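You operate a simulated robot arm through the tools that you are given. There is no shell and no other tool. Be economical: measure what you need, move in short steps, check, and stop when the job is done.

Carry out the task below with a simulated two-armed robot. There is one attempt and no reset: what you move stays moved.

TASK
Fill the vial at the filler to about its line, then close it with the grey stopper and yellow cap.
Fine: swing the spout over, fill, swing it clear; push stopper and cap home by hand. Where these are worked on the way, their far stop is far enough and under half their travel is too little: swing spout.

The check looks at the end state, three seconds after you hand in, the way a careful person would. Anything else that was tipped, shoved, dropped, spilled or broken makes it a failure. Lids that push on must go on centred and level and be pressed home; caps that screw on are set level and turned clockwise until they are tight.

THE ROBOT
Two 6-joint arms with two-finger parallel grippers on one trunk, on a base that drives. Base frame: it is fixed to the floor where the robot stands at the start and does not move with it; the origin is under the middle of the robot, x ahead of it, y to its left, z up; the surface under the hand at the start is at about z = 860. Readings come in mm, rad, newtons and seconds.
The left shoulder is at the start at [-89, 177, 806], the right one opposite. With the tool pointing down near the work surface each hand reaches from about 100 to 700 mm from the robot's upright axis, wherever it stands, measured 20 degrees to its own side. Places, roughly: red-band large vial (4x4x8 cm) [400, 100, 900]; swing spout [400, 0, 1000]; yellow-band large vial (4x4x8 cm) [600, 100, 900]. Payload 1.57 kg a hand.
The TCP of each hand is the grasp point between the finger pads, 30 mm short of the fingertips. In the tool frame z runs along the fingers and y along their closing line. Largest opening 80 mm; finger width 17, thickness 12; the body of the gripper, 40 by 82 mm, starts 80 mm behind the TCP.
Orientation is told as [roll, pitch, yaw] about the base's x, y, z axes, in that order, counted from this pose: with the fingers straight down and closing along the base's y, the tool's x points along the base's -x, its y along +y and its z along -z.

THE INTERFACE
- The arms move only by the tool arm_command. It takes "left_plan", "right_plan" or both (then of equal length, played together; a hand with none holds still); each is text: rows parted by semicolons, each of 7 numbers parted by spaces: the turn, a rotation vector about the tool's x, y, z in rad, then the shift along the tool's x, y, z in mm, then the opening, from 0 (shut) to 1 (fully open). In form: rx ry rz x y z fingers; .... A call has 1 to 20 rows; each row shifts and turns the commanded pose from where the row before left it, along the tool's axes as they then stand. Each row takes 0.2 s and may step no farther than 50 mm and 0.15 rad from the row before; otherwise, or with a gripper value out of range, the whole call is refused. A pose out of reach is approached as far as the arm can. The call stops where the force on the tool passes 40 N (or 10 N more than at its start, if that is more) or the arm is blocked; 0.2 s more then pass. Each finger travels about 72 mm/s and halts on what it meets, pressing with about 26 N; the grip force reading is that of the motor and also rises with nothing between the fingers. The clock runs only during rows and for 0.2 s after the last one: add rows that do not move to give the fingers time. It gives the time, the measured TCP pose, the force on the tool (base axes), the opening and the grip force at its end, in the units of the frame above (readings bear some noise), with the torque about the TCP (base axes, N m) and any sound that the robot's microphone picked up.
- Cameras (640 x 400 px; columns grow to the right, rows downward): "scene" is now at [36.2, 21.3, 1529.4]; the picture's right is [0.27, -0.96, 0.00], its down [-0.72, -0.20, -0.67] and it looks along [0.64, 0.18, -0.74] (base axes); focal length 252 px, centre (320, 200). "left" rides on the left gripper at [72, 7, -122] in its tool frame; the picture's right is [-0.09, 1.00, 0.00], its down [-0.84, -0.08, -0.54] and it looks along [-0.54, -0.05, 0.84] (tool axes); focal length 238 px, centre (320, 200). "right" rides on the right gripper at [72, -7, -122] in its tool frame; the picture's right is [0.09, 1.00, 0.00], its down [-0.84, 0.08, -0.54] and it looks along [-0.54, 0.05, 0.84] (tool axes); focal length 238 px, centre (320, 200). There is no depth. A picture from a camera that has moved, and an enlarged one, comes with that camera's place and axes in the base frame and with its lens.
- camera(camera): a new picture of that camera. It takes no simulated time.
- lift_body(by): slides the trunk up (or, below 0, down) by that many mm; the arms and the scene camera ride with it, the base frame stays. It gives what a move gives, with no picture.
- drive_base(legs): drives the robot by 1 to 6 legs, each [ahead, left, turn to the left] in mm, mm and rad, along the robot's own axes; the way and the turn of a leg run together, so that a leg with both is an arc; at most 1500 mm and 3.142 rad a leg. The arms and the cameras ride along, it lands a little off, and it stops where it bumps. It gives what a move gives.
- turn_head(pan, tilt): turns the head with the scene camera to pan (to the left, within 2.496 rad either way) and tilt (down, from -0.506 to 1.204), counted from straight ahead of the robot. It gives what a move gives.
- zoom(camera, box): a new picture of the part [left, top, right, bottom] of that camera's present view, enlarged. It takes no simulated time.
- job_done(): hands the job in; it is judged then, once.

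Go step by step. Nothing tells you exact positions but the pictures and the camera data: compare them with the known pose of the tool, close in by small moves and look again before you grip or let go. The budget is 120 turns and 108 pictures, counting those below and the enlarged ones. Unless the task says otherwise, let go and move clear before handing in, and close with one line.

The tools are called after "Call:" as a command line: name --argument value ..., lists and objects as JSON in quotes. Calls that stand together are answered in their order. arm_command: Moves the arms, as the interface text tells. Its arguments: {"type":"object","properties":{"left_plan":{"type":"string"},"right_plan":{"type":"string"}},"required":[]} The other tools are called the same way: lift_body (by) slides the trunk up or down; drive_base (legs) drives the base; turn_head (pan, tilt) turns the head that bears the scene camera; camera (camera) takes a picture; zoom (camera, box) takes an enlarged picture of a part of a camera's view; job_done () hands the job in.

At the start:

```text
time_s: 0.0
left_ee_pos: [288.9, 338.1, 1193.4]
left_tcp_rot: [0.001, 0.001, 0.001]
left_wrist_force: [-0.1, -0.1, -1.0]
left_ft_torque: [0.03, -0.01, 0.03]
left_width: 80.0
left_grip_force: 0.1
right_ee_pos: [344.6, 54.8, 1247.1]
right_tcp_rot: [0.0, -0.001, 0.001]
right_wrist_force: [0.3, -0.2, 0.3]
right_ft_torque: [0.0, -0.02, 0.01]
right_width: 79.9
right_grip_force: 0.1
trunk travel left (down, up): [-250.0, 78.0]
robot x, y, heading: [-2.7, -0.3, 0.006]
head pan, tilt: [0.274, 0.84]
```

scene: 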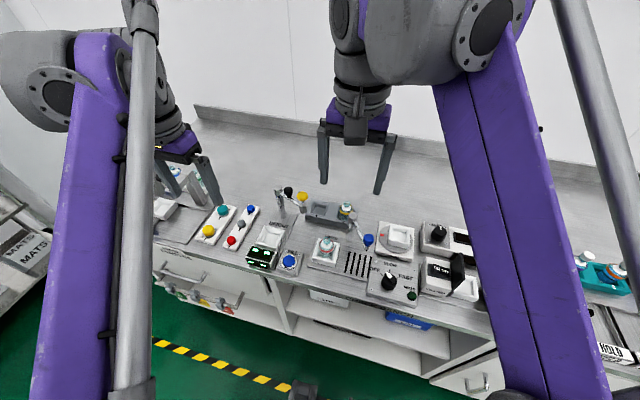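
right: 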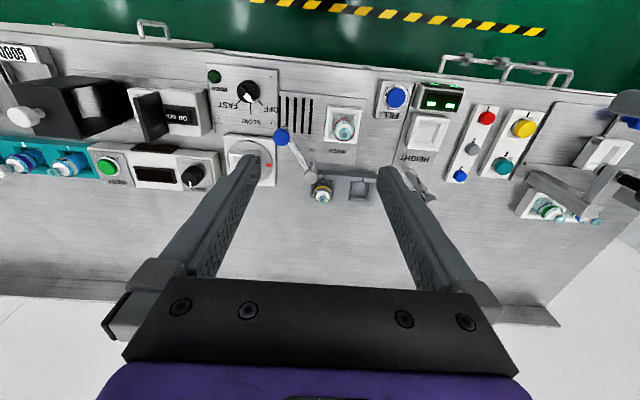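
left: 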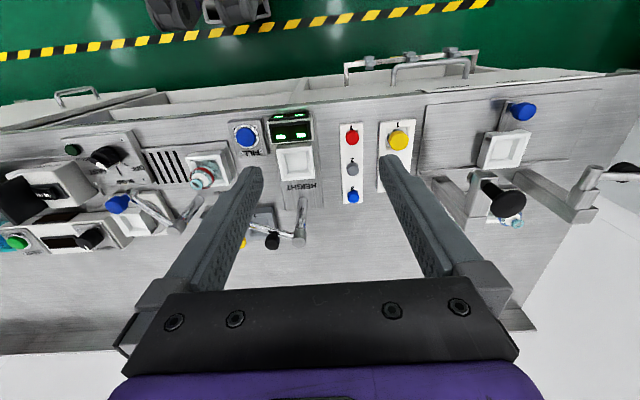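

I see a bench with a filler, scale, presses, and rows of stoppers and caps. I'll enlarge the views to identify things.

Call:
zoom --camera "right" --box '[200, 60, 460, 220]'

Call:
zoom --camera "left" --box '[100, 100, 420, 260]'

Call:
zoom --camera "scene" --box '[150, 160, 450, 310]'

```text
2.46 times, centred on (330, 140) of right
camera zoom: at [275.4, 48.7, 1369.0], right [-0.09, 1.0, 0.0], down [0.84, 0.08, 0.54], along [0.54, 0.05, -0.84], focal length 587 px, centre (295, 348)
```

zoom: 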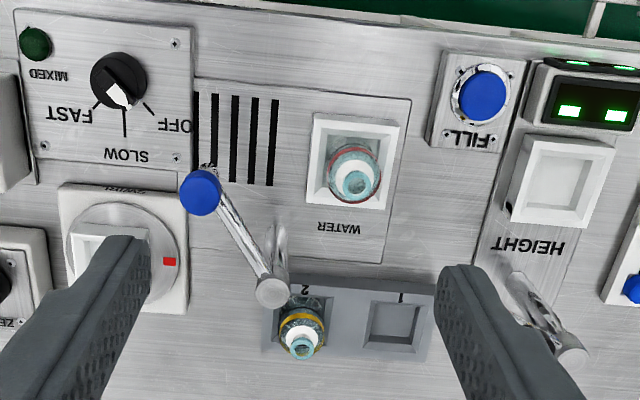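

```text
2.00 times, centred on (260, 180) of left
camera zoom: at [215.8, 344.9, 1314.6], right [0.09, 1.0, 0.0], down [0.84, -0.08, 0.54], along [0.54, -0.05, -0.84], focal length 477 px, centre (440, 240)
```

zoom: 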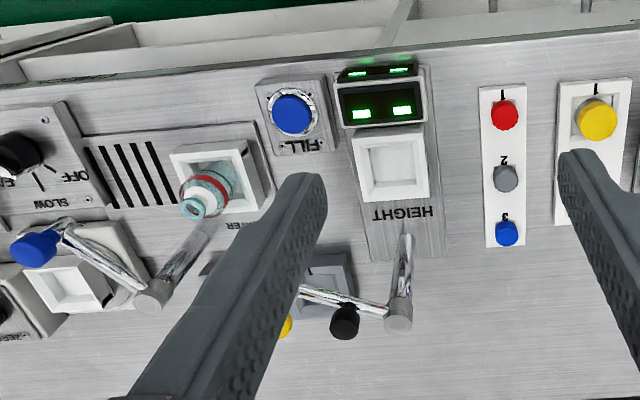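

```text
2.13 times, centred on (300, 235) of scene
camera zoom: at [36.2, 21.3, 1529.4], right [0.27, -0.96, 0.0], down [-0.72, -0.2, -0.67], along [0.64, 0.18, -0.74], focal length 538 px, centre (363, 125)
```

zoom: 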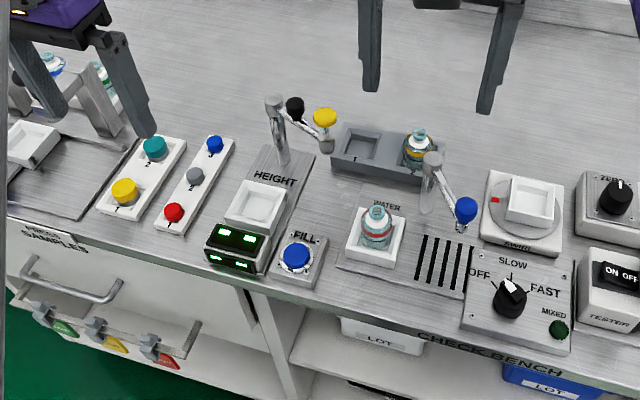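

The red-band vial already sits in the WATER nest; the spout (blue end) is clear of it, FILL is the blue button, the grey stopper is no. 2 in the rack, and the yellow cap is on its tray. I bring the right camera closer for a better look.

Call:
arm_command --right_plan "0 0 0 15 -2 45 1;0 0 0 15 -2 45 1;0 0 0 15 -2 45 1" --left_plan "0 0 0 0 0 45 1;0 0 0 0 0 45 1;0 0 0 0 0 45 1"

Call:
camera --camera "right"

Call:
camera --camera "left"

Call:
zoom --camera "scene" --box '[300, 190, 400, 290]'

```text
time_s: 0.8
left_ee_pos: [287.7, 339.3, 1057.3]
left_tcp_rot: [0.001, -0.001, 0.0]
left_wrist_force: [-0.9, 0.3, -1.0]
left_ft_torque: [0.0, -0.02, 0.01]
left_width: 80.1
left_grip_force: 0.1
right_ee_pos: [300.3, 48.6, 1111.9]
right_tcp_rot: [0.002, -0.001, 0.0]
right_wrist_force: [0.1, -0.2, -0.3]
right_ft_torque: [0.0, 0.01, 0.01]
right_width: 80.2
right_grip_force: 0.0
trunk travel left (down, up): [-250.0, 78.0]
robot x, y, heading: [0.1, 3.1, -0.005]
head pan, tilt: [0.274, 0.84]
```

```text
101 pictures are left
camera right: at [230.0, 41.4, 1233.6], right [-0.09, 1.0, 0.0], down [0.84, 0.08, 0.54], along [0.54, 0.05, -0.84], focal length 238 px, centre (320, 200)
```

right: 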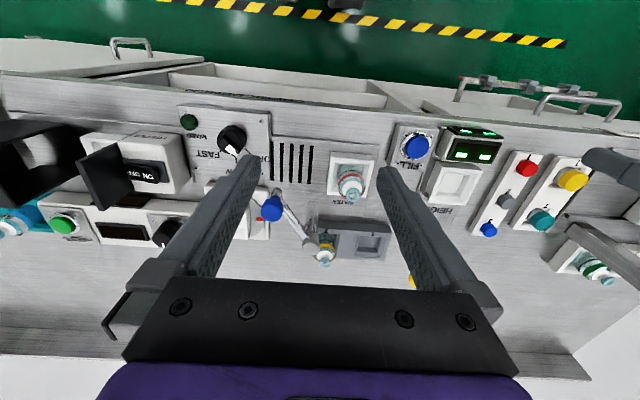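

```text
100 pictures are left
camera left: at [216.2, 346.5, 1179.5], right [0.09, 1.0, 0.0], down [0.84, -0.08, 0.54], along [0.54, -0.05, -0.84], focal length 238 px, centre (320, 200)
```

left: 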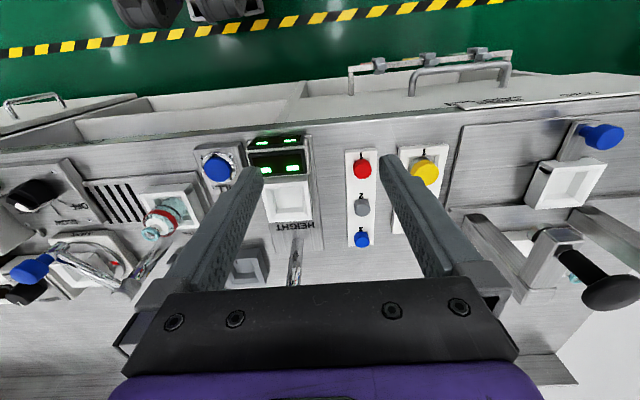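

```text
4.00 times, centred on (350, 240) of scene
camera zoom: at [35.9, 21.2, 1529.4], right [0.27, -0.96, 0.0], down [-0.72, -0.2, -0.67], along [0.64, 0.18, -0.74], focal length 1010 px, centre (200, 40)
```

zoom: 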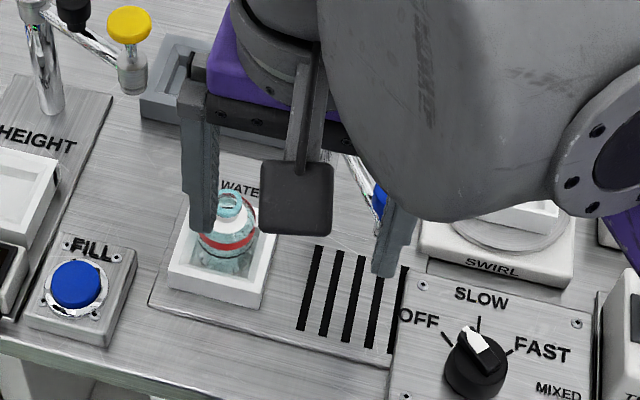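

Both arms moved as expected. I zoom in on the vial, spout, stopper and cap.

Call:
zoom --camera "right" --box '[240, 120, 440, 270]'

Call:
zoom --camera "left" --box '[320, 130, 480, 260]'

Call:
zoom --camera "left" --box '[0, 160, 220, 300]'

```text
2.67 times, centred on (340, 195) of right
camera zoom: at [230.0, 41.4, 1233.6], right [-0.09, 1.0, 0.0], down [0.84, 0.08, 0.54], along [0.54, 0.05, -0.84], focal length 636 px, centre (267, 213)
```

zoom: 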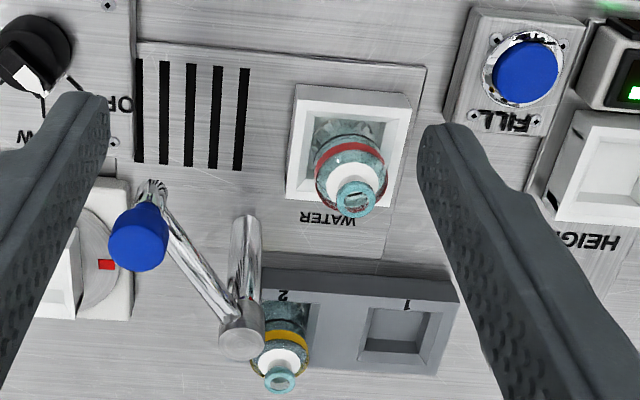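

```text
3.08 times, centred on (400, 195) of left
camera zoom: at [216.2, 346.5, 1179.5], right [0.09, 1.0, 0.0], down [0.84, -0.08, 0.54], along [0.54, -0.05, -0.84], focal length 733 px, centre (74, 215)
```

zoom: 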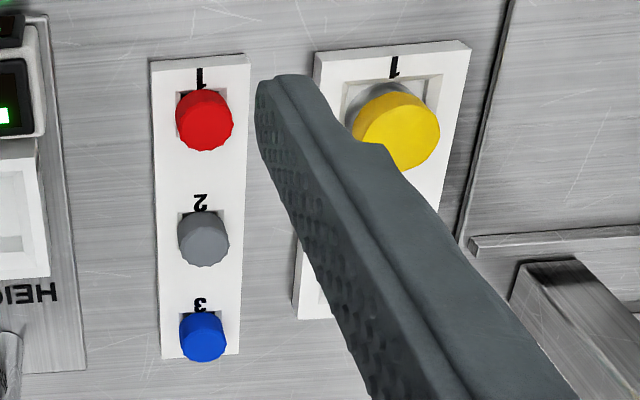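

```text
2.86 times, centred on (110, 230) of left
camera zoom: at [216.2, 346.5, 1179.5], right [0.09, 1.0, 0.0], down [0.84, -0.08, 0.54], along [0.54, -0.05, -0.84], focal length 681 px, centre (920, 114)
```

zoom: 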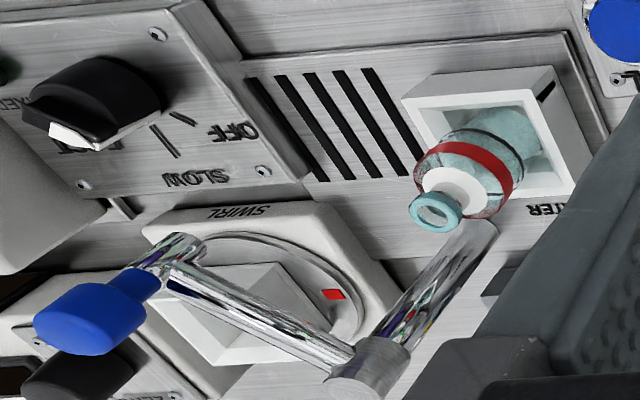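

Triangulating: spout knob at about [398, -1, 999], post about [472, 51], vial mouth about [402, 106, 941], FILL about [343, 198, 885]. I position the right hand above the knob, half open, to cage it.

Call:
arm_command --right_plan "0 0 0 -33 -17 0 0.8;0 0 0 -33 -17 0 0.65;0 0 0 -32 -16 0 0.6;0 0 0 0 0 20 0.6;0 0 0 0 0 20 0.6;0 0 0 0 0 0 0.6"

Call:
camera --camera "right"

Call:
zoom --camera "left" --box '[0, 100, 220, 300]'

```text
time_s: 2.2
left_ee_pos: [289.6, 339.0, 1056.6]
left_tcp_rot: [0.0, 0.0, -0.001]
left_wrist_force: [0.5, -0.2, -0.2]
left_ft_torque: [-0.05, 0.02, -0.02]
left_width: 80.0
left_grip_force: 0.0
right_ee_pos: [398.3, -2.2, 1073.4]
right_tcp_rot: [-0.002, 0.0, -0.001]
right_wrist_force: [0.7, 0.3, 1.0]
right_ft_torque: [0.02, -0.03, -0.03]
right_width: 48.0
right_grip_force: 0.1
trunk travel left (down, up): [-250.0, 78.0]
robot x, y, heading: [-1.5, -4.5, -0.001]
head pan, tilt: [0.274, 0.84]
```

```text
95 pictures are left
camera right: at [328.4, -8.1, 1195.0], right [-0.09, 1.0, 0.0], down [0.84, 0.08, 0.54], along [0.54, 0.05, -0.84], focal length 238 px, centre (320, 200)
```

right: 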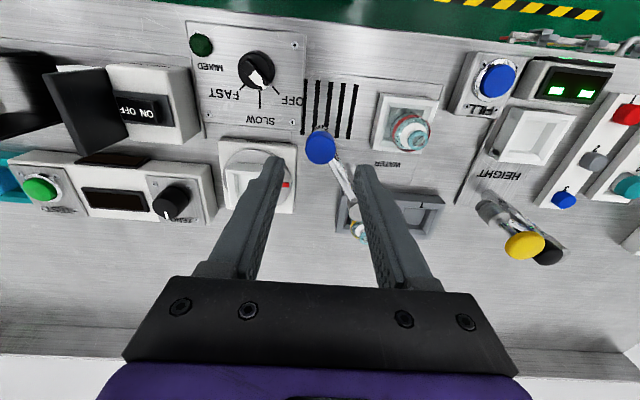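

```text
2.00 times, centred on (110, 200) of left
camera zoom: at [216.4, 346.6, 1179.9], right [0.09, 1.0, 0.0], down [0.84, -0.08, 0.54], along [0.54, -0.05, -0.84], focal length 477 px, centre (740, 200)
```

zoom: 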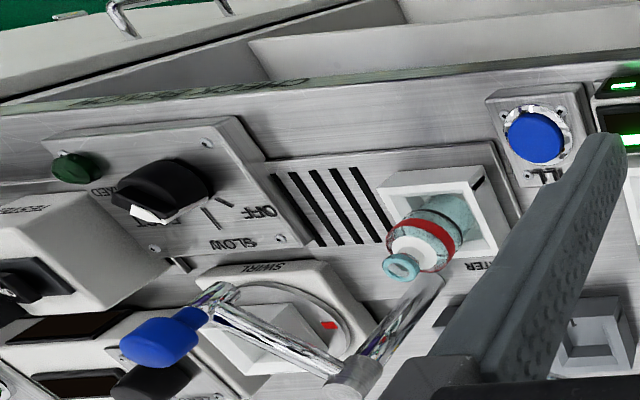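

The knob is right under the hand. I lower it around the knob.

Call:
arm_command --right_plan "0 0 0 0 0 20 0.6;0 0 0 0 0 20 0.6;0 0 0 0 0 15 0.6;0 0 0 0 0 0 0.6"

Call:
camera --camera "right"

Call:
zoom --camera "left" --box '[0, 160, 160, 300]'

```text
time_s: 3.2
left_ee_pos: [288.7, 339.6, 1059.3]
left_tcp_rot: [-0.001, -0.001, 0.002]
left_wrist_force: [0.0, 0.5, 0.0]
left_ft_torque: [-0.01, 0.01, 0.01]
left_width: 79.8
left_grip_force: 0.0
right_ee_pos: [398.8, -1.6, 1016.8]
right_tcp_rot: [0.001, 0.0, -0.001]
right_wrist_force: [0.2, 0.6, -0.1]
right_ft_torque: [0.03, 0.01, -0.01]
right_width: 47.9
right_grip_force: 0.0
trunk travel left (down, up): [-250.0, 78.0]
robot x, y, heading: [-0.9, -1.0, 0.001]
head pan, tilt: [0.274, 0.84]
```

```text
93 pictures are left
camera right: at [328.4, -8.2, 1139.5], right [-0.09, 1.0, 0.0], down [0.84, 0.08, 0.54], along [0.54, 0.05, -0.84], focal length 238 px, centre (320, 200)
```

right: 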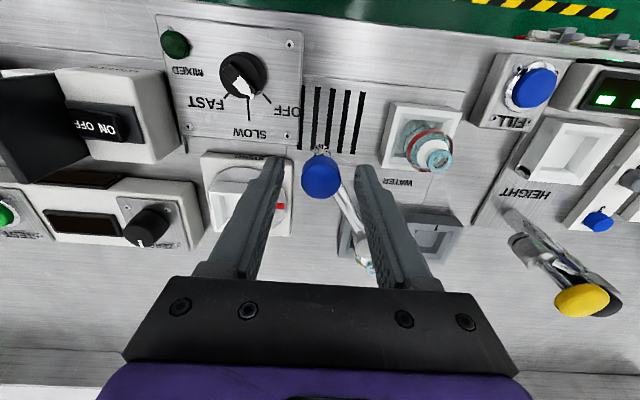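

```text
2.86 times, centred on (80, 230) of left
camera zoom: at [216.5, 346.6, 1179.9], right [0.09, 1.0, 0.0], down [0.84, -0.08, 0.54], along [0.54, -0.05, -0.84], focal length 681 px, centre (1006, 114)
```

zoom: 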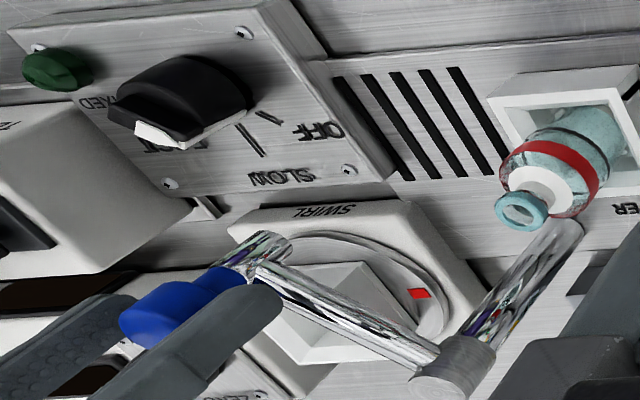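

The fingers straddle the knob. I sweep it along its arc towards the vial, most of the way.

Call:
arm_command --right_plan "0 0 0 0 0 0 0.45;0 0 0 5.5 8.9 0 0.45;0 0 0 4.5 10 0 0.45;0 0 0 3.3 10.5 0 0.45;0 0 0 2 10.8 0 0.45;0 0 0 0.7 11 0 0.45;0 0 0 -0.7 11 0 0.45;0 0 0 -2 10.8 0 0.45;0 0 0 -3.3 10.5 0 0.45;0 0 0 -4.5 10 0 0.45;0 0 0 0 0 0 0.45"

Call:
camera --camera "right"

Call:
camera --camera "left"

```text
time_s: 5.6
left_ee_pos: [288.5, 338.8, 1059.2]
left_tcp_rot: [0.001, 0.001, 0.0]
left_wrist_force: [-0.4, 0.1, 0.6]
left_ft_torque: [-0.02, 0.02, 0.02]
left_width: 80.1
left_grip_force: 0.0
right_ee_pos: [393.2, 92.8, 1017.4]
right_tcp_rot: [-0.001, 0.0, 0.0]
right_wrist_force: [0.0, 0.1, 1.0]
right_ft_torque: [0.0, 0.03, 0.05]
right_width: 36.0
right_grip_force: 0.1
trunk travel left (down, up): [-250.0, 78.0]
robot x, y, heading: [0.5, 0.9, -0.001]
head pan, tilt: [0.274, 0.84]
```

```text
91 pictures are left
camera right: at [323.1, 86.1, 1138.7], right [-0.09, 1.0, 0.0], down [0.84, 0.08, 0.54], along [0.54, 0.05, -0.84], focal length 238 px, centre (320, 200)
```

right: 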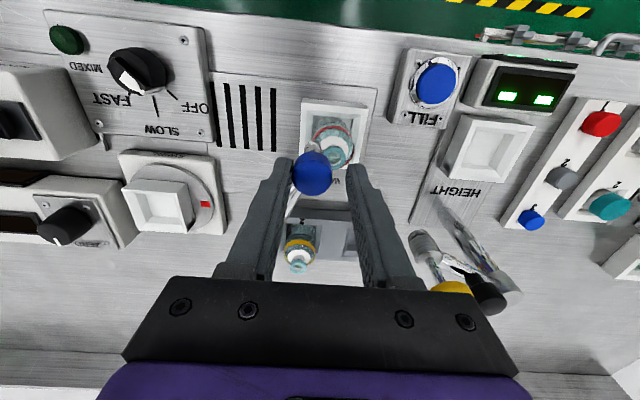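

```text
90 pictures are left
camera left: at [216.4, 346.5, 1180.0], right [0.09, 1.0, 0.0], down [0.84, -0.08, 0.54], along [0.54, -0.05, -0.84], focal length 238 px, centre (320, 200)
```

left: 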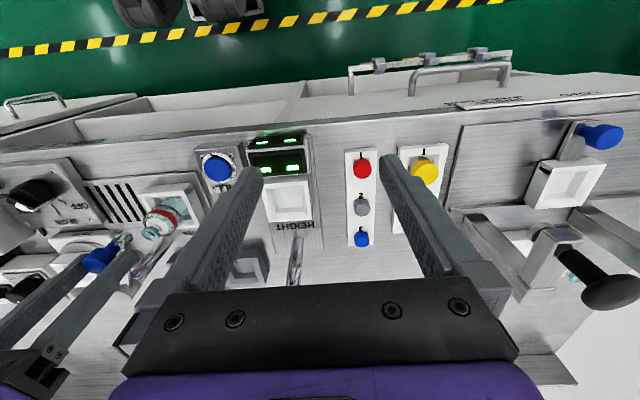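

The knob follows smoothly. I continue towards the stop over the vial.

Call:
arm_command --right_plan "0 0 0 -5.8 9.3 0 0.45;0 0 0 -5.7 7.4 0 0.45;0 0 0 -3.5 4 0 0.45;0 0 0 0 0 0 0.45"

Call:
camera --camera "right"

Call:
zoom --camera "left" --box '[60, 160, 240, 300]'

```text
time_s: 6.6
left_ee_pos: [288.8, 338.7, 1058.0]
left_tcp_rot: [0.0, 0.0, 0.0]
left_wrist_force: [0.4, 0.4, 0.1]
left_ft_torque: [-0.04, 0.01, -0.02]
left_width: 80.1
left_grip_force: 0.0
right_ee_pos: [408.6, 113.7, 1016.3]
right_tcp_rot: [-0.001, 0.0, 0.001]
right_wrist_force: [-1.6, -6.1, -0.5]
right_ft_torque: [-0.1, 0.08, -0.01]
right_width: 41.1
right_grip_force: 2.5
trunk travel left (down, up): [-250.0, 78.0]
robot x, y, heading: [0.0, 0.2, 0.001]
head pan, tilt: [0.274, 0.84]
```

```text
89 pictures are left
camera right: at [337.9, 106.9, 1138.7], right [-0.09, 1.0, 0.0], down [0.84, 0.08, 0.54], along [0.54, 0.05, -0.84], focal length 238 px, centre (320, 200)
```

right: 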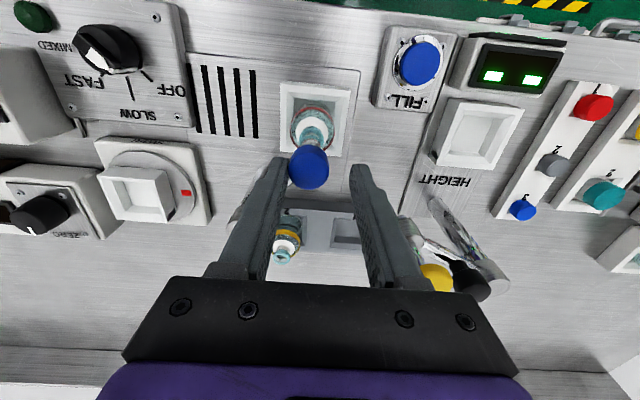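

```text
2.86 times, centred on (150, 230) of left
camera zoom: at [216.3, 345.9, 1180.2], right [0.09, 1.0, 0.0], down [0.84, -0.08, 0.54], along [0.54, -0.05, -0.84], focal length 681 px, centre (806, 114)
```

zoom: 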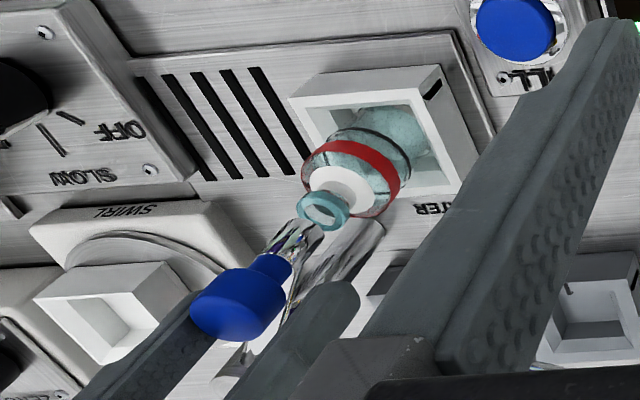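

The spout is at its stop over the vial mouth. I back the right hand off upward and bring the left hand, fingers closed, above FILL.

Call:
arm_command --right_plan "0 0 0 2 -3 0 0.5;0 0 0 0 0 -25 0.6;0 0 0 0 0 -40 0.6;0 0 0 0 0 -40 0.6;0 0 0 0 -45 0 0.6;0 0 0 0 -45 0 0.6;0 0 0 0 -45 0 0.6;0 0 0 0 0 0 0.6" --left_plan "0 0 0 0 0 0 0.5;0 0 0 0 0 0 0;0 0 0 0 0 0 0;0 0 0 0 0 0 0;0 0 0 -18 -48 0 0;0 0 0 -18 -48 0 0;0 0 0 -18 -48 0 0;0 0 0 0 0 30 0"

Call:
camera --camera "left"

Call:
camera --camera "right"

Call:
camera --camera "scene"

```text
refused: row 5 steps farther than a row can; nothing moved
```

```text
87 pictures are left
camera left: at [216.3, 345.9, 1180.2], right [0.09, 1.0, 0.0], down [0.84, -0.08, 0.54], along [0.54, -0.05, -0.84], focal length 238 px, centre (320, 200)
```

left: 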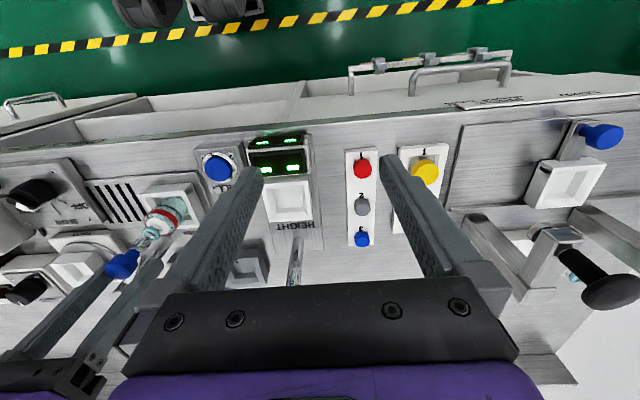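

```text
86 pictures are left
camera right: at [337.9, 106.9, 1138.7], right [-0.09, 1.0, 0.0], down [0.84, 0.08, 0.54], along [0.54, 0.05, -0.84], focal length 238 px, centre (320, 200)
```

right: 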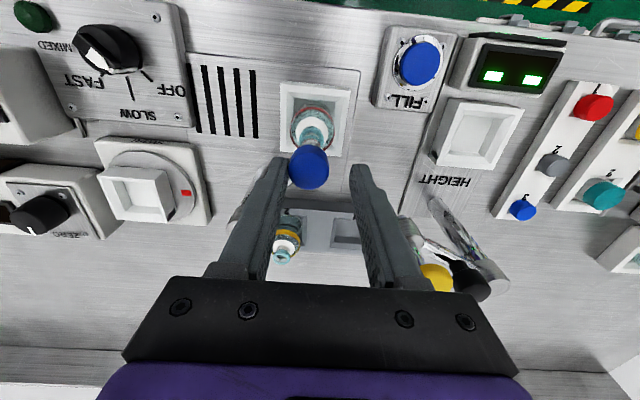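

```text
85 pictures are left
camera scene: at [35.9, 20.4, 1529.4], right [0.27, -0.96, 0.0], down [-0.72, -0.2, -0.67], along [0.64, 0.18, -0.74], focal length 252 px, centre (320, 200)
```

scene: 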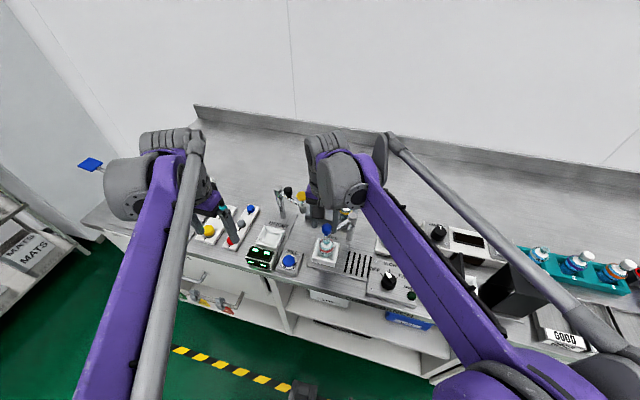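

That plan was refused for step size (51 mm); I resend with shorter steps.

Call:
arm_command --right_plan "0 0 0 2 -3 0 0.5;0 0 0 0 0 -25 0.6;0 0 0 0 0 -40 0.6;0 0 0 0 0 -40 0.6;0 0 0 0 -45 0 0.6;0 0 0 0 -45 0 0.6;0 0 0 0 -45 0 0.6;0 0 0 0 0 0 0.6;0 0 0 0 0 0 0.6" --left_plan "0 0 0 0 0 0 0.5;0 0 0 0 0 0 0;0 0 0 0 0 0 0;0 0 0 0 0 0 0;0 0 0 -14 -36 0 0;0 0 0 -14 -36 0 0;0 0 0 -14 -36 0 0;0 0 0 -13 -36 0 0;0 0 0 0 0 30 0"

Call:
camera --camera "left"

Call:
camera --camera "right"

```text
time_s: 8.6
left_ee_pos: [342.5, 196.5, 1027.3]
left_tcp_rot: [0.001, -0.001, -0.001]
left_wrist_force: [0.6, -0.6, 0.8]
left_ft_torque: [0.02, 0.03, 0.0]
left_width: 0.0
left_grip_force: 21.1
right_ee_pos: [408.4, -25.6, 1120.3]
right_tcp_rot: [-0.001, -0.001, 0.0]
right_wrist_force: [0.0, -0.1, -0.4]
right_ft_torque: [0.02, 0.0, -0.01]
right_width: 48.1
right_grip_force: 0.1
trunk travel left (down, up): [-250.0, 78.0]
robot x, y, heading: [-0.4, 1.6, -0.003]
head pan, tilt: [0.274, 0.84]
```

```text
84 pictures are left
camera left: at [271.0, 203.6, 1148.6], right [0.09, 1.0, 0.0], down [0.84, -0.08, 0.54], along [0.54, -0.05, -0.84], focal length 238 px, centre (320, 200)
```

left: 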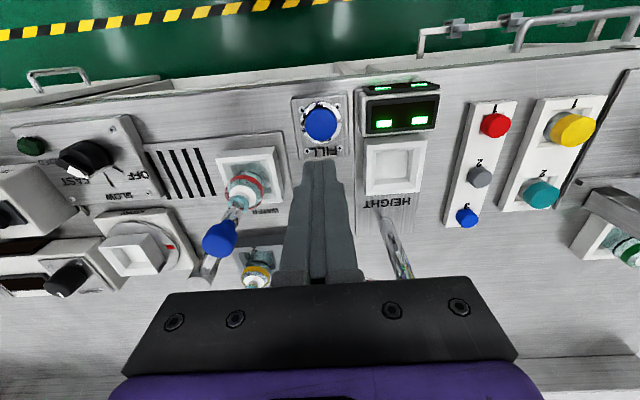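

```text
83 pictures are left
camera right: at [338.2, -31.5, 1242.5], right [-0.09, 1.0, 0.0], down [0.84, 0.08, 0.54], along [0.54, 0.05, -0.84], focal length 238 px, centre (320, 200)
```

right: 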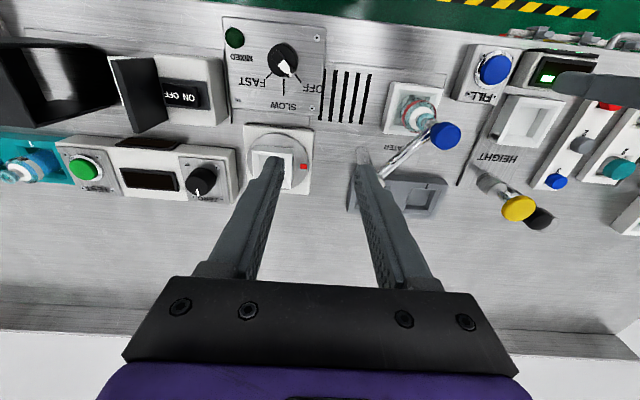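

FILL lies at about [342, 198], right under the left fingertips. I descend to just above it.

Call:
arm_command --left_plan "0 0 0 0 0.5 40 0;0 0 0 0 0.5 35 0;0 0 0 0 0 12 0;0 0 0 0 0 0 0"

Call:
camera --camera "left"

Call:
zoom --camera "right" --box '[380, 20, 580, 160]'

```text
time_s: 9.6
left_ee_pos: [341.7, 193.3, 941.0]
left_tcp_rot: [0.0, 0.001, -0.001]
left_wrist_force: [-0.4, -0.4, 0.0]
left_ft_torque: [0.01, 0.01, 0.0]
left_width: 0.0
left_grip_force: 21.1
right_ee_pos: [408.8, -25.1, 1120.7]
right_tcp_rot: [0.001, 0.001, 0.0]
right_wrist_force: [-0.4, -0.7, 0.1]
right_ft_torque: [0.0, -0.01, 0.01]
right_width: 48.0
right_grip_force: 0.0
trunk travel left (down, up): [-250.0, 78.0]
robot x, y, heading: [4.2, -1.1, -0.001]
head pan, tilt: [0.274, 0.84]
```

```text
82 pictures are left
camera left: at [270.3, 200.8, 1062.2], right [0.09, 1.0, 0.0], down [0.84, -0.08, 0.54], along [0.54, -0.05, -0.84], focal length 238 px, centre (320, 200)
```

left: 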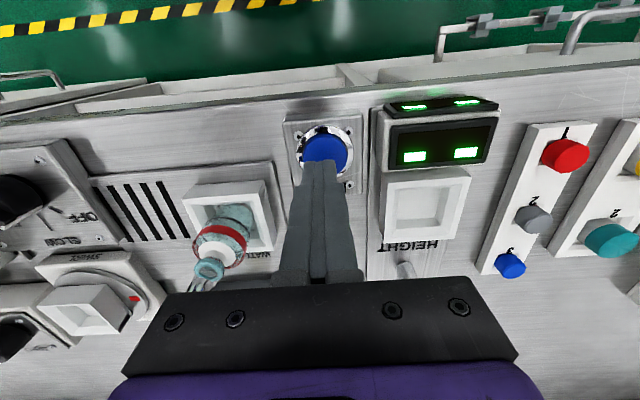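

```text
2.86 times, centred on (480, 90) of right
camera zoom: at [338.2, -31.6, 1242.5], right [-0.09, 1.0, 0.0], down [0.84, 0.08, 0.54], along [0.54, 0.05, -0.84], focal length 681 px, centre (-137, 514)
```

zoom: 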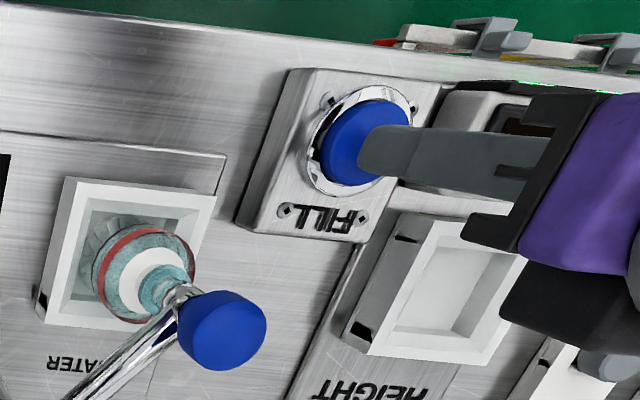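

The tip is about over the button; I shift 3 mm left and lower towards contact.

Call:
arm_command --left_plan "0 0 0 0 3 8 0;0 0 0 0 0 6 0;0 0 0 0 0 0 0"

Call:
zoom --camera "right" --box '[380, 20, 580, 160]'

Call:
zoom --camera "left" --box '[160, 150, 300, 300]'

```text
time_s: 10.4
left_ee_pos: [343.6, 198.2, 926.2]
left_tcp_rot: [-0.001, 0.0, 0.0]
left_wrist_force: [-0.1, -0.1, -0.7]
left_ft_torque: [-0.01, -0.02, -0.03]
left_width: 0.0
left_grip_force: 21.1
right_ee_pos: [408.4, -24.8, 1120.2]
right_tcp_rot: [0.002, 0.003, 0.0]
right_wrist_force: [0.2, 0.0, -0.5]
right_ft_torque: [-0.05, 0.02, -0.02]
right_width: 48.2
right_grip_force: 0.1
trunk travel left (down, up): [-250.0, 78.0]
robot x, y, heading: [-2.8, 0.8, -0.003]
head pan, tilt: [0.274, 0.84]
```

```text
2.86 times, centred on (480, 90) of right
camera zoom: at [338.2, -31.5, 1242.5], right [-0.09, 1.0, 0.0], down [0.84, 0.08, 0.54], along [0.54, 0.05, -0.84], focal length 681 px, centre (-137, 514)
```

zoom: 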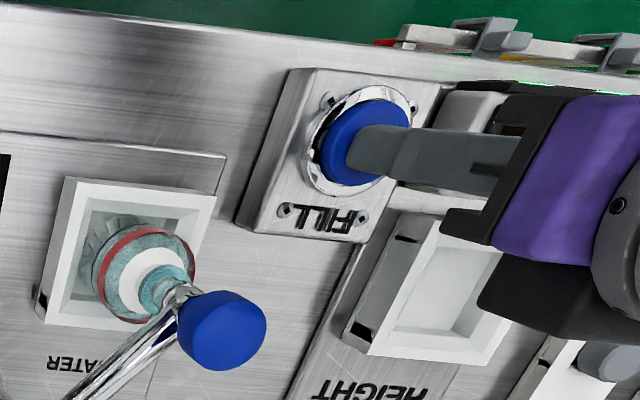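

```text
2.67 times, centred on (230, 225) of left
camera zoom: at [270.7, 204.7, 1048.3], right [0.09, 1.0, 0.0], down [0.84, -0.08, 0.54], along [0.54, -0.05, -0.84], focal length 636 px, centre (560, 133)
```

zoom: 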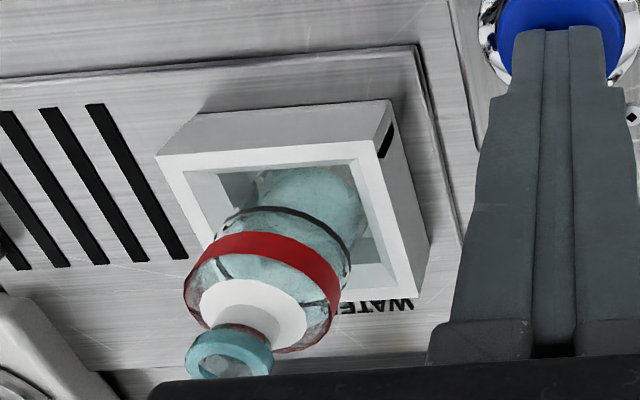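

Good view of the vial with its dark fill line just below the red band. Now pressing in small steps.

Call:
arm_command --left_plan "0 0 0 0 0 4 0;0 0 0 0 0 3 0"

Call:
zoom --camera "left" --box '[160, 150, 300, 300]'

```text
time_s: 11.0
left_ee_pos: [343.0, 197.1, 919.1]
left_tcp_rot: [0.0, 0.003, 0.001]
left_wrist_force: [0.4, -0.8, 13.0]
left_ft_torque: [-0.02, 0.01, -0.01]
left_width: 0.0
left_grip_force: 20.9
right_ee_pos: [408.2, -26.5, 1120.2]
right_tcp_rot: [0.001, -0.002, 0.002]
right_wrist_force: [-0.1, -0.2, 0.2]
right_ft_torque: [-0.01, 0.01, 0.02]
right_width: 48.1
right_grip_force: 0.0
trunk travel left (down, up): [-250.0, 78.0]
robot x, y, heading: [-4.1, -0.6, 0.003]
head pan, tilt: [0.274, 0.84]
heard: click
```

```text
2.67 times, centred on (230, 225) of left
camera zoom: at [270.4, 204.7, 1041.9], right [0.09, 1.0, 0.0], down [0.84, -0.08, 0.54], along [0.54, -0.05, -0.84], focal length 636 px, centre (560, 133)
```

zoom: 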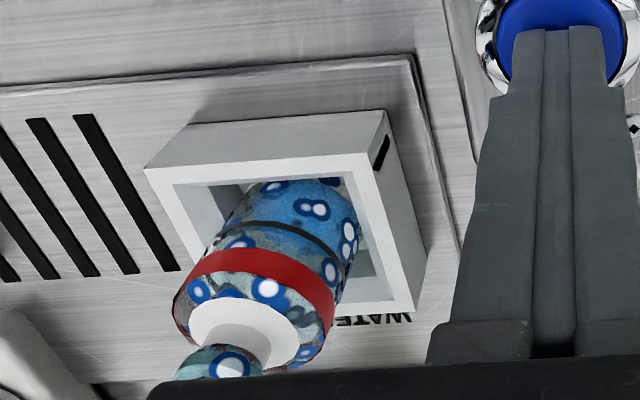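

Click heard and water is running (drops visible). I hold briefly and look again.

Call:
arm_command --left_plan "0 0 0 0 0 0 0"

Call:
zoom --camera "left" --box '[160, 150, 300, 300]'

```text
time_s: 11.4
left_ee_pos: [343.1, 197.8, 919.4]
left_tcp_rot: [0.001, 0.0, 0.0]
left_wrist_force: [1.0, 0.9, 14.6]
left_ft_torque: [0.03, -0.01, -0.02]
left_width: 0.0
left_grip_force: 20.8
right_ee_pos: [407.6, -25.7, 1120.3]
right_tcp_rot: [-0.001, -0.001, -0.003]
right_wrist_force: [0.4, 0.3, -0.3]
right_ft_torque: [0.01, -0.02, 0.02]
right_width: 48.0
right_grip_force: 0.0
trunk travel left (down, up): [-250.0, 78.0]
robot x, y, heading: [0.3, -2.8, -0.005]
head pan, tilt: [0.274, 0.84]
```

```text
2.67 times, centred on (230, 225) of left
camera zoom: at [270.4, 204.6, 1041.6], right [0.09, 1.0, 0.0], down [0.84, -0.08, 0.54], along [0.54, -0.05, -0.84], focal length 636 px, centre (560, 133)
```

zoom: 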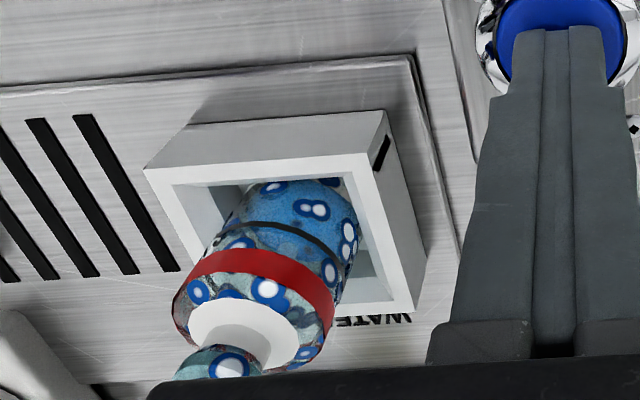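

The view hardly changed between pictures; I enlarge it to judge the level.

Call:
zoom --camera "left" --box '[190, 190, 260, 300]'

Call:
zoom --camera "right" --box '[380, 60, 480, 160]'

Call:
zoom --camera "scene" --box '[290, 210, 370, 280]'

```text
3.64 times, centred on (225, 245) of left
camera zoom: at [270.4, 204.6, 1041.6], right [0.09, 1.0, 0.0], down [0.84, -0.08, 0.54], along [0.54, -0.05, -0.84], focal length 867 px, centre (666, 36)
```

zoom: 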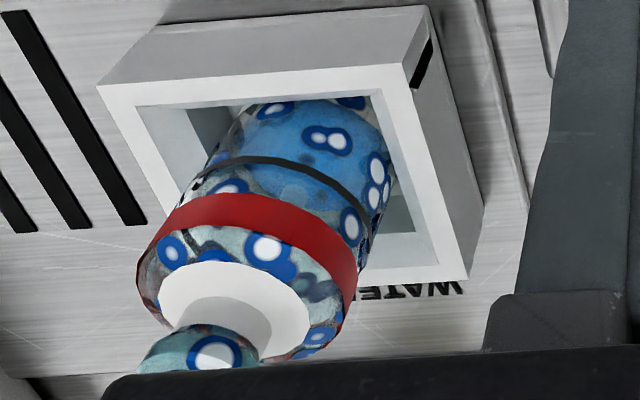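

```text
4.00 times, centred on (430, 110) of right
camera zoom: at [337.6, -32.0, 1242.7], right [-0.09, 1.0, 0.0], down [0.84, 0.08, 0.54], along [0.54, 0.05, -0.84], focal length 953 px, centre (-120, 560)
```

zoom: 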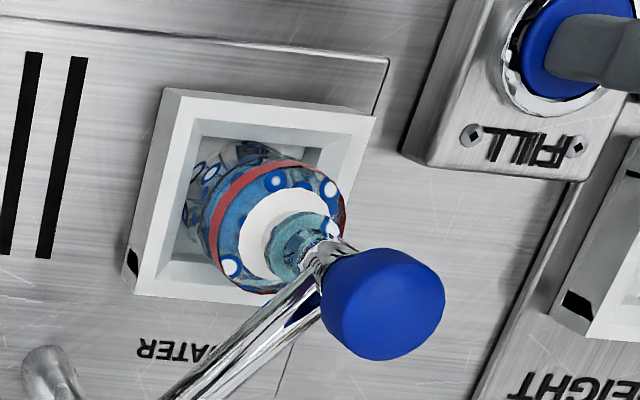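

```text
5.71 times, centred on (330, 245) of scene
camera zoom: at [35.4, 20.8, 1529.5], right [0.27, -0.96, 0.0], down [-0.72, -0.2, -0.67], along [0.64, 0.18, -0.74], focal length 1442 px, centre (263, -57)
```

zoom: 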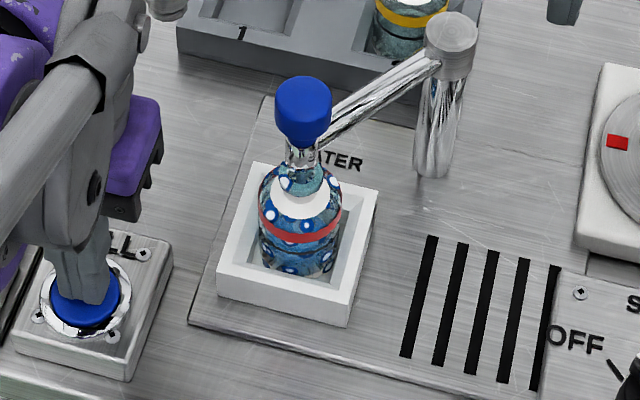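

The level is hard to read; I hold another short moment and compare the same crop.

Call:
arm_command --left_plan "0 0 0 0 0 0 0"

Call:
zoom --camera "left" --box '[190, 190, 260, 300]'

Call:
zoom --camera "scene" --box '[310, 225, 350, 265]'

```text
time_s: 11.8
left_ee_pos: [342.7, 197.8, 919.1]
left_tcp_rot: [0.0, 0.0, 0.001]
left_wrist_force: [0.1, 0.7, 14.8]
left_ft_torque: [0.01, -0.04, 0.02]
left_width: 0.0
left_grip_force: 21.1
right_ee_pos: [408.5, -25.8, 1119.2]
right_tcp_rot: [0.0, -0.004, -0.001]
right_wrist_force: [0.7, -0.5, 0.1]
right_ft_torque: [0.01, 0.01, -0.02]
right_width: 48.0
right_grip_force: 0.0
trunk travel left (down, up): [-250.0, 78.0]
robot x, y, heading: [-2.8, 0.9, -0.005]
head pan, tilt: [0.274, 0.84]
```

```text
3.64 times, centred on (225, 245) of left
camera zoom: at [270.4, 204.6, 1041.6], right [0.09, 1.0, 0.0], down [0.84, -0.08, 0.54], along [0.54, -0.05, -0.84], focal length 867 px, centre (666, 36)
```

zoom: 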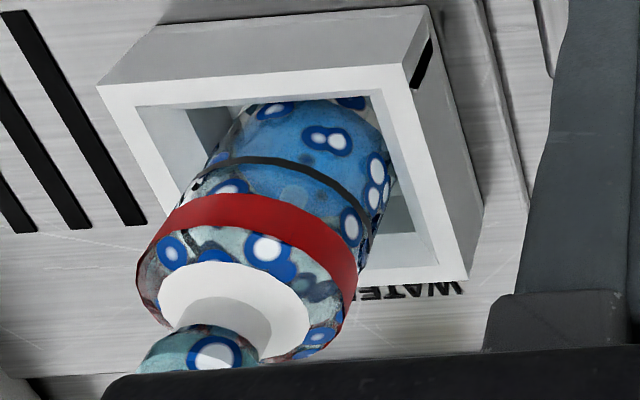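

```text
10.00 times, centred on (330, 245) of scene
camera zoom: at [35.5, 20.8, 1529.5], right [0.27, -0.96, 0.0], down [-0.72, -0.2, -0.67], along [0.64, 0.18, -0.74], focal length 2524 px, centre (220, -250)
```

zoom: 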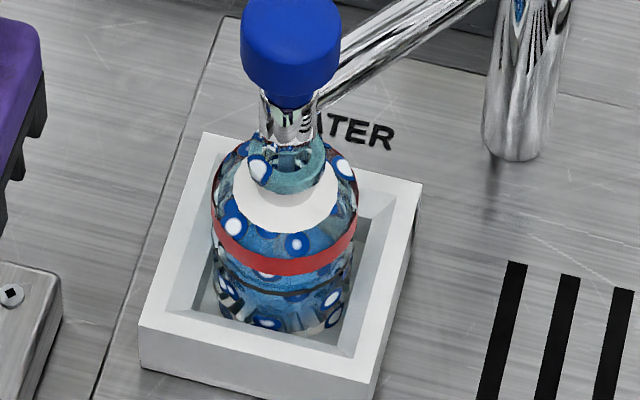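

The blue water body is creeping up (its far edge has moved towards the red band), still well short of the line. I hold about a second more.

Call:
arm_command --left_plan "0 0 0 0 0 0 0;0 0 0 0 0 0 0;0 0 0 0 0 0 0;0 0 0 0 0 0 0"

Call:
zoom --camera "left" --box '[190, 190, 260, 300]'

Call:
zoom --camera "scene" --box '[310, 225, 350, 265]'

```text
time_s: 12.8
left_ee_pos: [342.8, 196.3, 920.8]
left_tcp_rot: [0.0, -0.001, 0.0]
left_wrist_force: [1.3, 0.4, 15.6]
left_ft_torque: [-0.01, -0.06, 0.01]
left_width: 0.3
left_grip_force: 21.3
right_ee_pos: [407.7, -25.4, 1120.6]
right_tcp_rot: [-0.002, -0.002, 0.0]
right_wrist_force: [0.0, 0.0, -0.2]
right_ft_torque: [0.0, 0.01, -0.01]
right_width: 47.8
right_grip_force: 0.0
trunk travel left (down, up): [-250.0, 78.0]
robot x, y, heading: [-1.8, -0.2, 0.004]
head pan, tilt: [0.274, 0.84]
```

```text
3.64 times, centred on (225, 245) of left
camera zoom: at [270.4, 204.7, 1041.5], right [0.09, 1.0, 0.0], down [0.84, -0.08, 0.54], along [0.54, -0.05, -0.84], focal length 867 px, centre (666, 36)
```

zoom: 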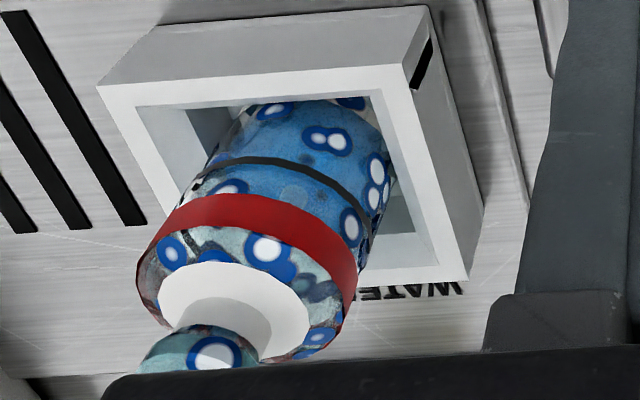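

```text
10.00 times, centred on (330, 245) of scene
camera zoom: at [35.5, 20.8, 1529.5], right [0.27, -0.96, 0.0], down [-0.72, -0.2, -0.67], along [0.64, 0.18, -0.74], focal length 2524 px, centre (220, -250)
```

zoom: 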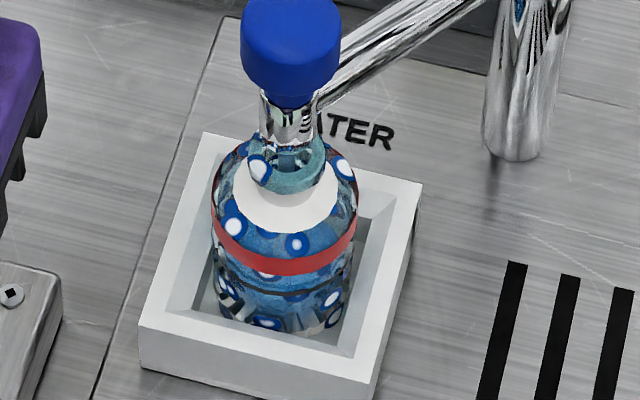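

The water is around 20 mm below the line by geometry; the steep view is poor. I release FILL and bring the right hand's camera down to a near-horizontal view.

Call:
arm_command --left_plan "0 0 0 0 0 -9 0"

Call:
arm_command --right_plan "0 0 0 25 10 35 0.4;0 0 0 25 10 35 0.2;0 -0.131 0 0 0 0 0;0 -0.131 0 0 0 0 0;0 -0.131 0 0 0 0 0;0 -0.131 0 0 0 0 0;0 -0.131 0 0 0 0 0;0 -0.131 0 0 0 0 0;0 0 0 0 0 0 0"

Call:
camera --camera "right"

Call:
zoom --camera "left" --box '[160, 150, 300, 300]'

```text
time_s: 13.2
left_ee_pos: [343.3, 198.6, 928.1]
left_tcp_rot: [0.001, 0.0, 0.001]
left_wrist_force: [-0.3, -0.4, 0.3]
left_ft_torque: [0.0, 0.0, 0.01]
left_width: 0.0
left_grip_force: 21.5
right_ee_pos: [408.2, -26.0, 1119.8]
right_tcp_rot: [0.001, 0.0, 0.0]
right_wrist_force: [-0.5, 0.4, 0.1]
right_ft_torque: [0.0, -0.01, 0.01]
right_width: 48.0
right_grip_force: 0.0
trunk travel left (down, up): [-250.0, 78.0]
robot x, y, heading: [1.2, 1.7, 0.003]
head pan, tilt: [0.274, 0.84]
```

```text
time_s: 15.2
left_ee_pos: [343.5, 198.0, 928.8]
left_tcp_rot: [0.0, -0.001, 0.0]
left_wrist_force: [0.3, 0.4, 0.8]
left_ft_torque: [-0.01, -0.01, -0.02]
left_width: 0.1
left_grip_force: 20.8
right_ee_pos: [356.7, -4.2, 1052.9]
right_tcp_rot: [-0.001, -0.789, 0.0]
right_wrist_force: [-0.4, -0.1, 1.1]
right_ft_torque: [0.0, 0.0, 0.01]
right_width: 0.0
right_grip_force: 21.5
trunk travel left (down, up): [-250.0, 78.0]
robot x, y, heading: [-0.4, 0.7, -0.002]
head pan, tilt: [0.274, 0.84]
```

```text
69 pictures are left
camera right: at [221.0, -10.8, 1087.5], right [-0.07, 1.0, -0.06], down [0.21, 0.08, 0.98], along [0.98, 0.05, -0.21], focal length 238 px, centre (320, 200)
```

right: 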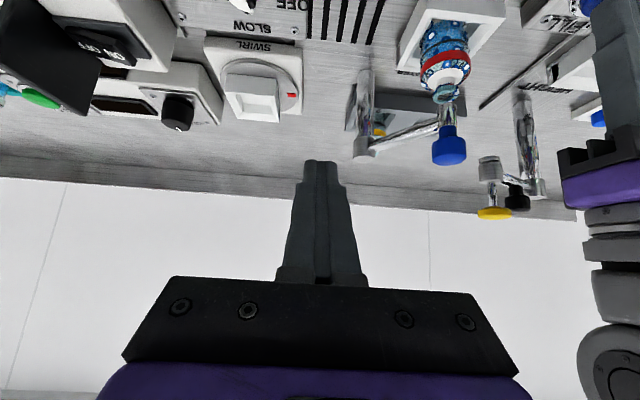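

```text
2.67 times, centred on (230, 225) of left
camera zoom: at [271.5, 204.7, 1050.7], right [0.09, 1.0, 0.0], down [0.84, -0.08, 0.54], along [0.54, -0.05, -0.84], focal length 636 px, centre (560, 133)
```

zoom: 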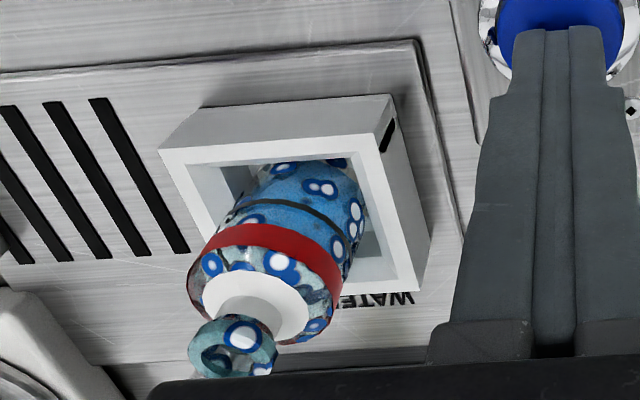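

The upside-down side view works; I lower the right hand to look level across the vial.

Call:
arm_command --right_plan "0 0 0 21 0 21 0;0 0 0 21 0 21 0;0 0 0 21 0 21 0;0 0 0 15 0 15 0;0 0 0 0 0 0 0"

Call:
camera --camera "right"

```text
time_s: 16.4
left_ee_pos: [344.7, 196.4, 930.1]
left_tcp_rot: [-0.002, 0.002, 0.001]
left_wrist_force: [-0.4, 0.6, -0.1]
left_ft_torque: [-0.02, 0.0, -0.01]
left_width: 0.0
left_grip_force: 21.5
right_ee_pos: [355.2, -2.6, 940.5]
right_tcp_rot: [-0.002, -0.787, -0.001]
right_wrist_force: [-0.4, -0.9, -1.2]
right_ft_torque: [-0.01, -0.02, 0.0]
right_width: 0.0
right_grip_force: 21.2
trunk travel left (down, up): [-250.0, 78.0]
robot x, y, heading: [-6.1, 0.2, 0.002]
head pan, tilt: [0.274, 0.84]
```

```text
67 pictures are left
camera right: at [219.5, -10.2, 976.4], right [-0.06, 1.0, -0.07], down [0.21, 0.08, 0.98], along [0.98, 0.05, -0.21], focal length 238 px, centre (320, 200)
```

right: 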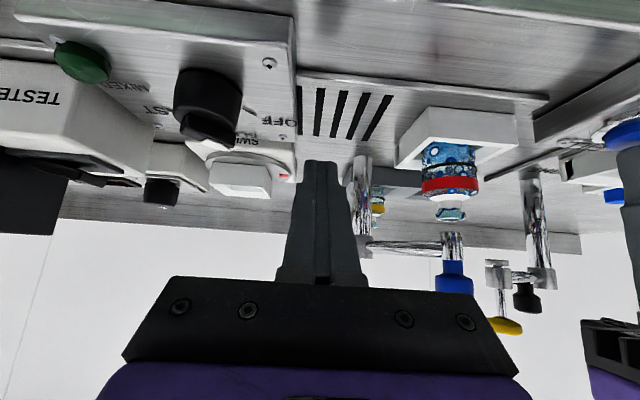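

Call:
zoom --camera "right" --box '[410, 110, 490, 250]'

```text
2.86 times, centred on (450, 180) of right
camera zoom: at [219.5, -10.2, 976.4], right [-0.06, 1.0, -0.07], down [0.21, 0.08, 0.98], along [0.98, 0.05, -0.21], focal length 681 px, centre (-51, 257)
```

zoom: 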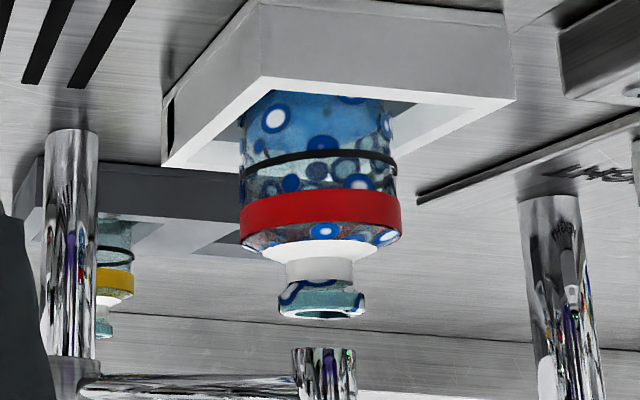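

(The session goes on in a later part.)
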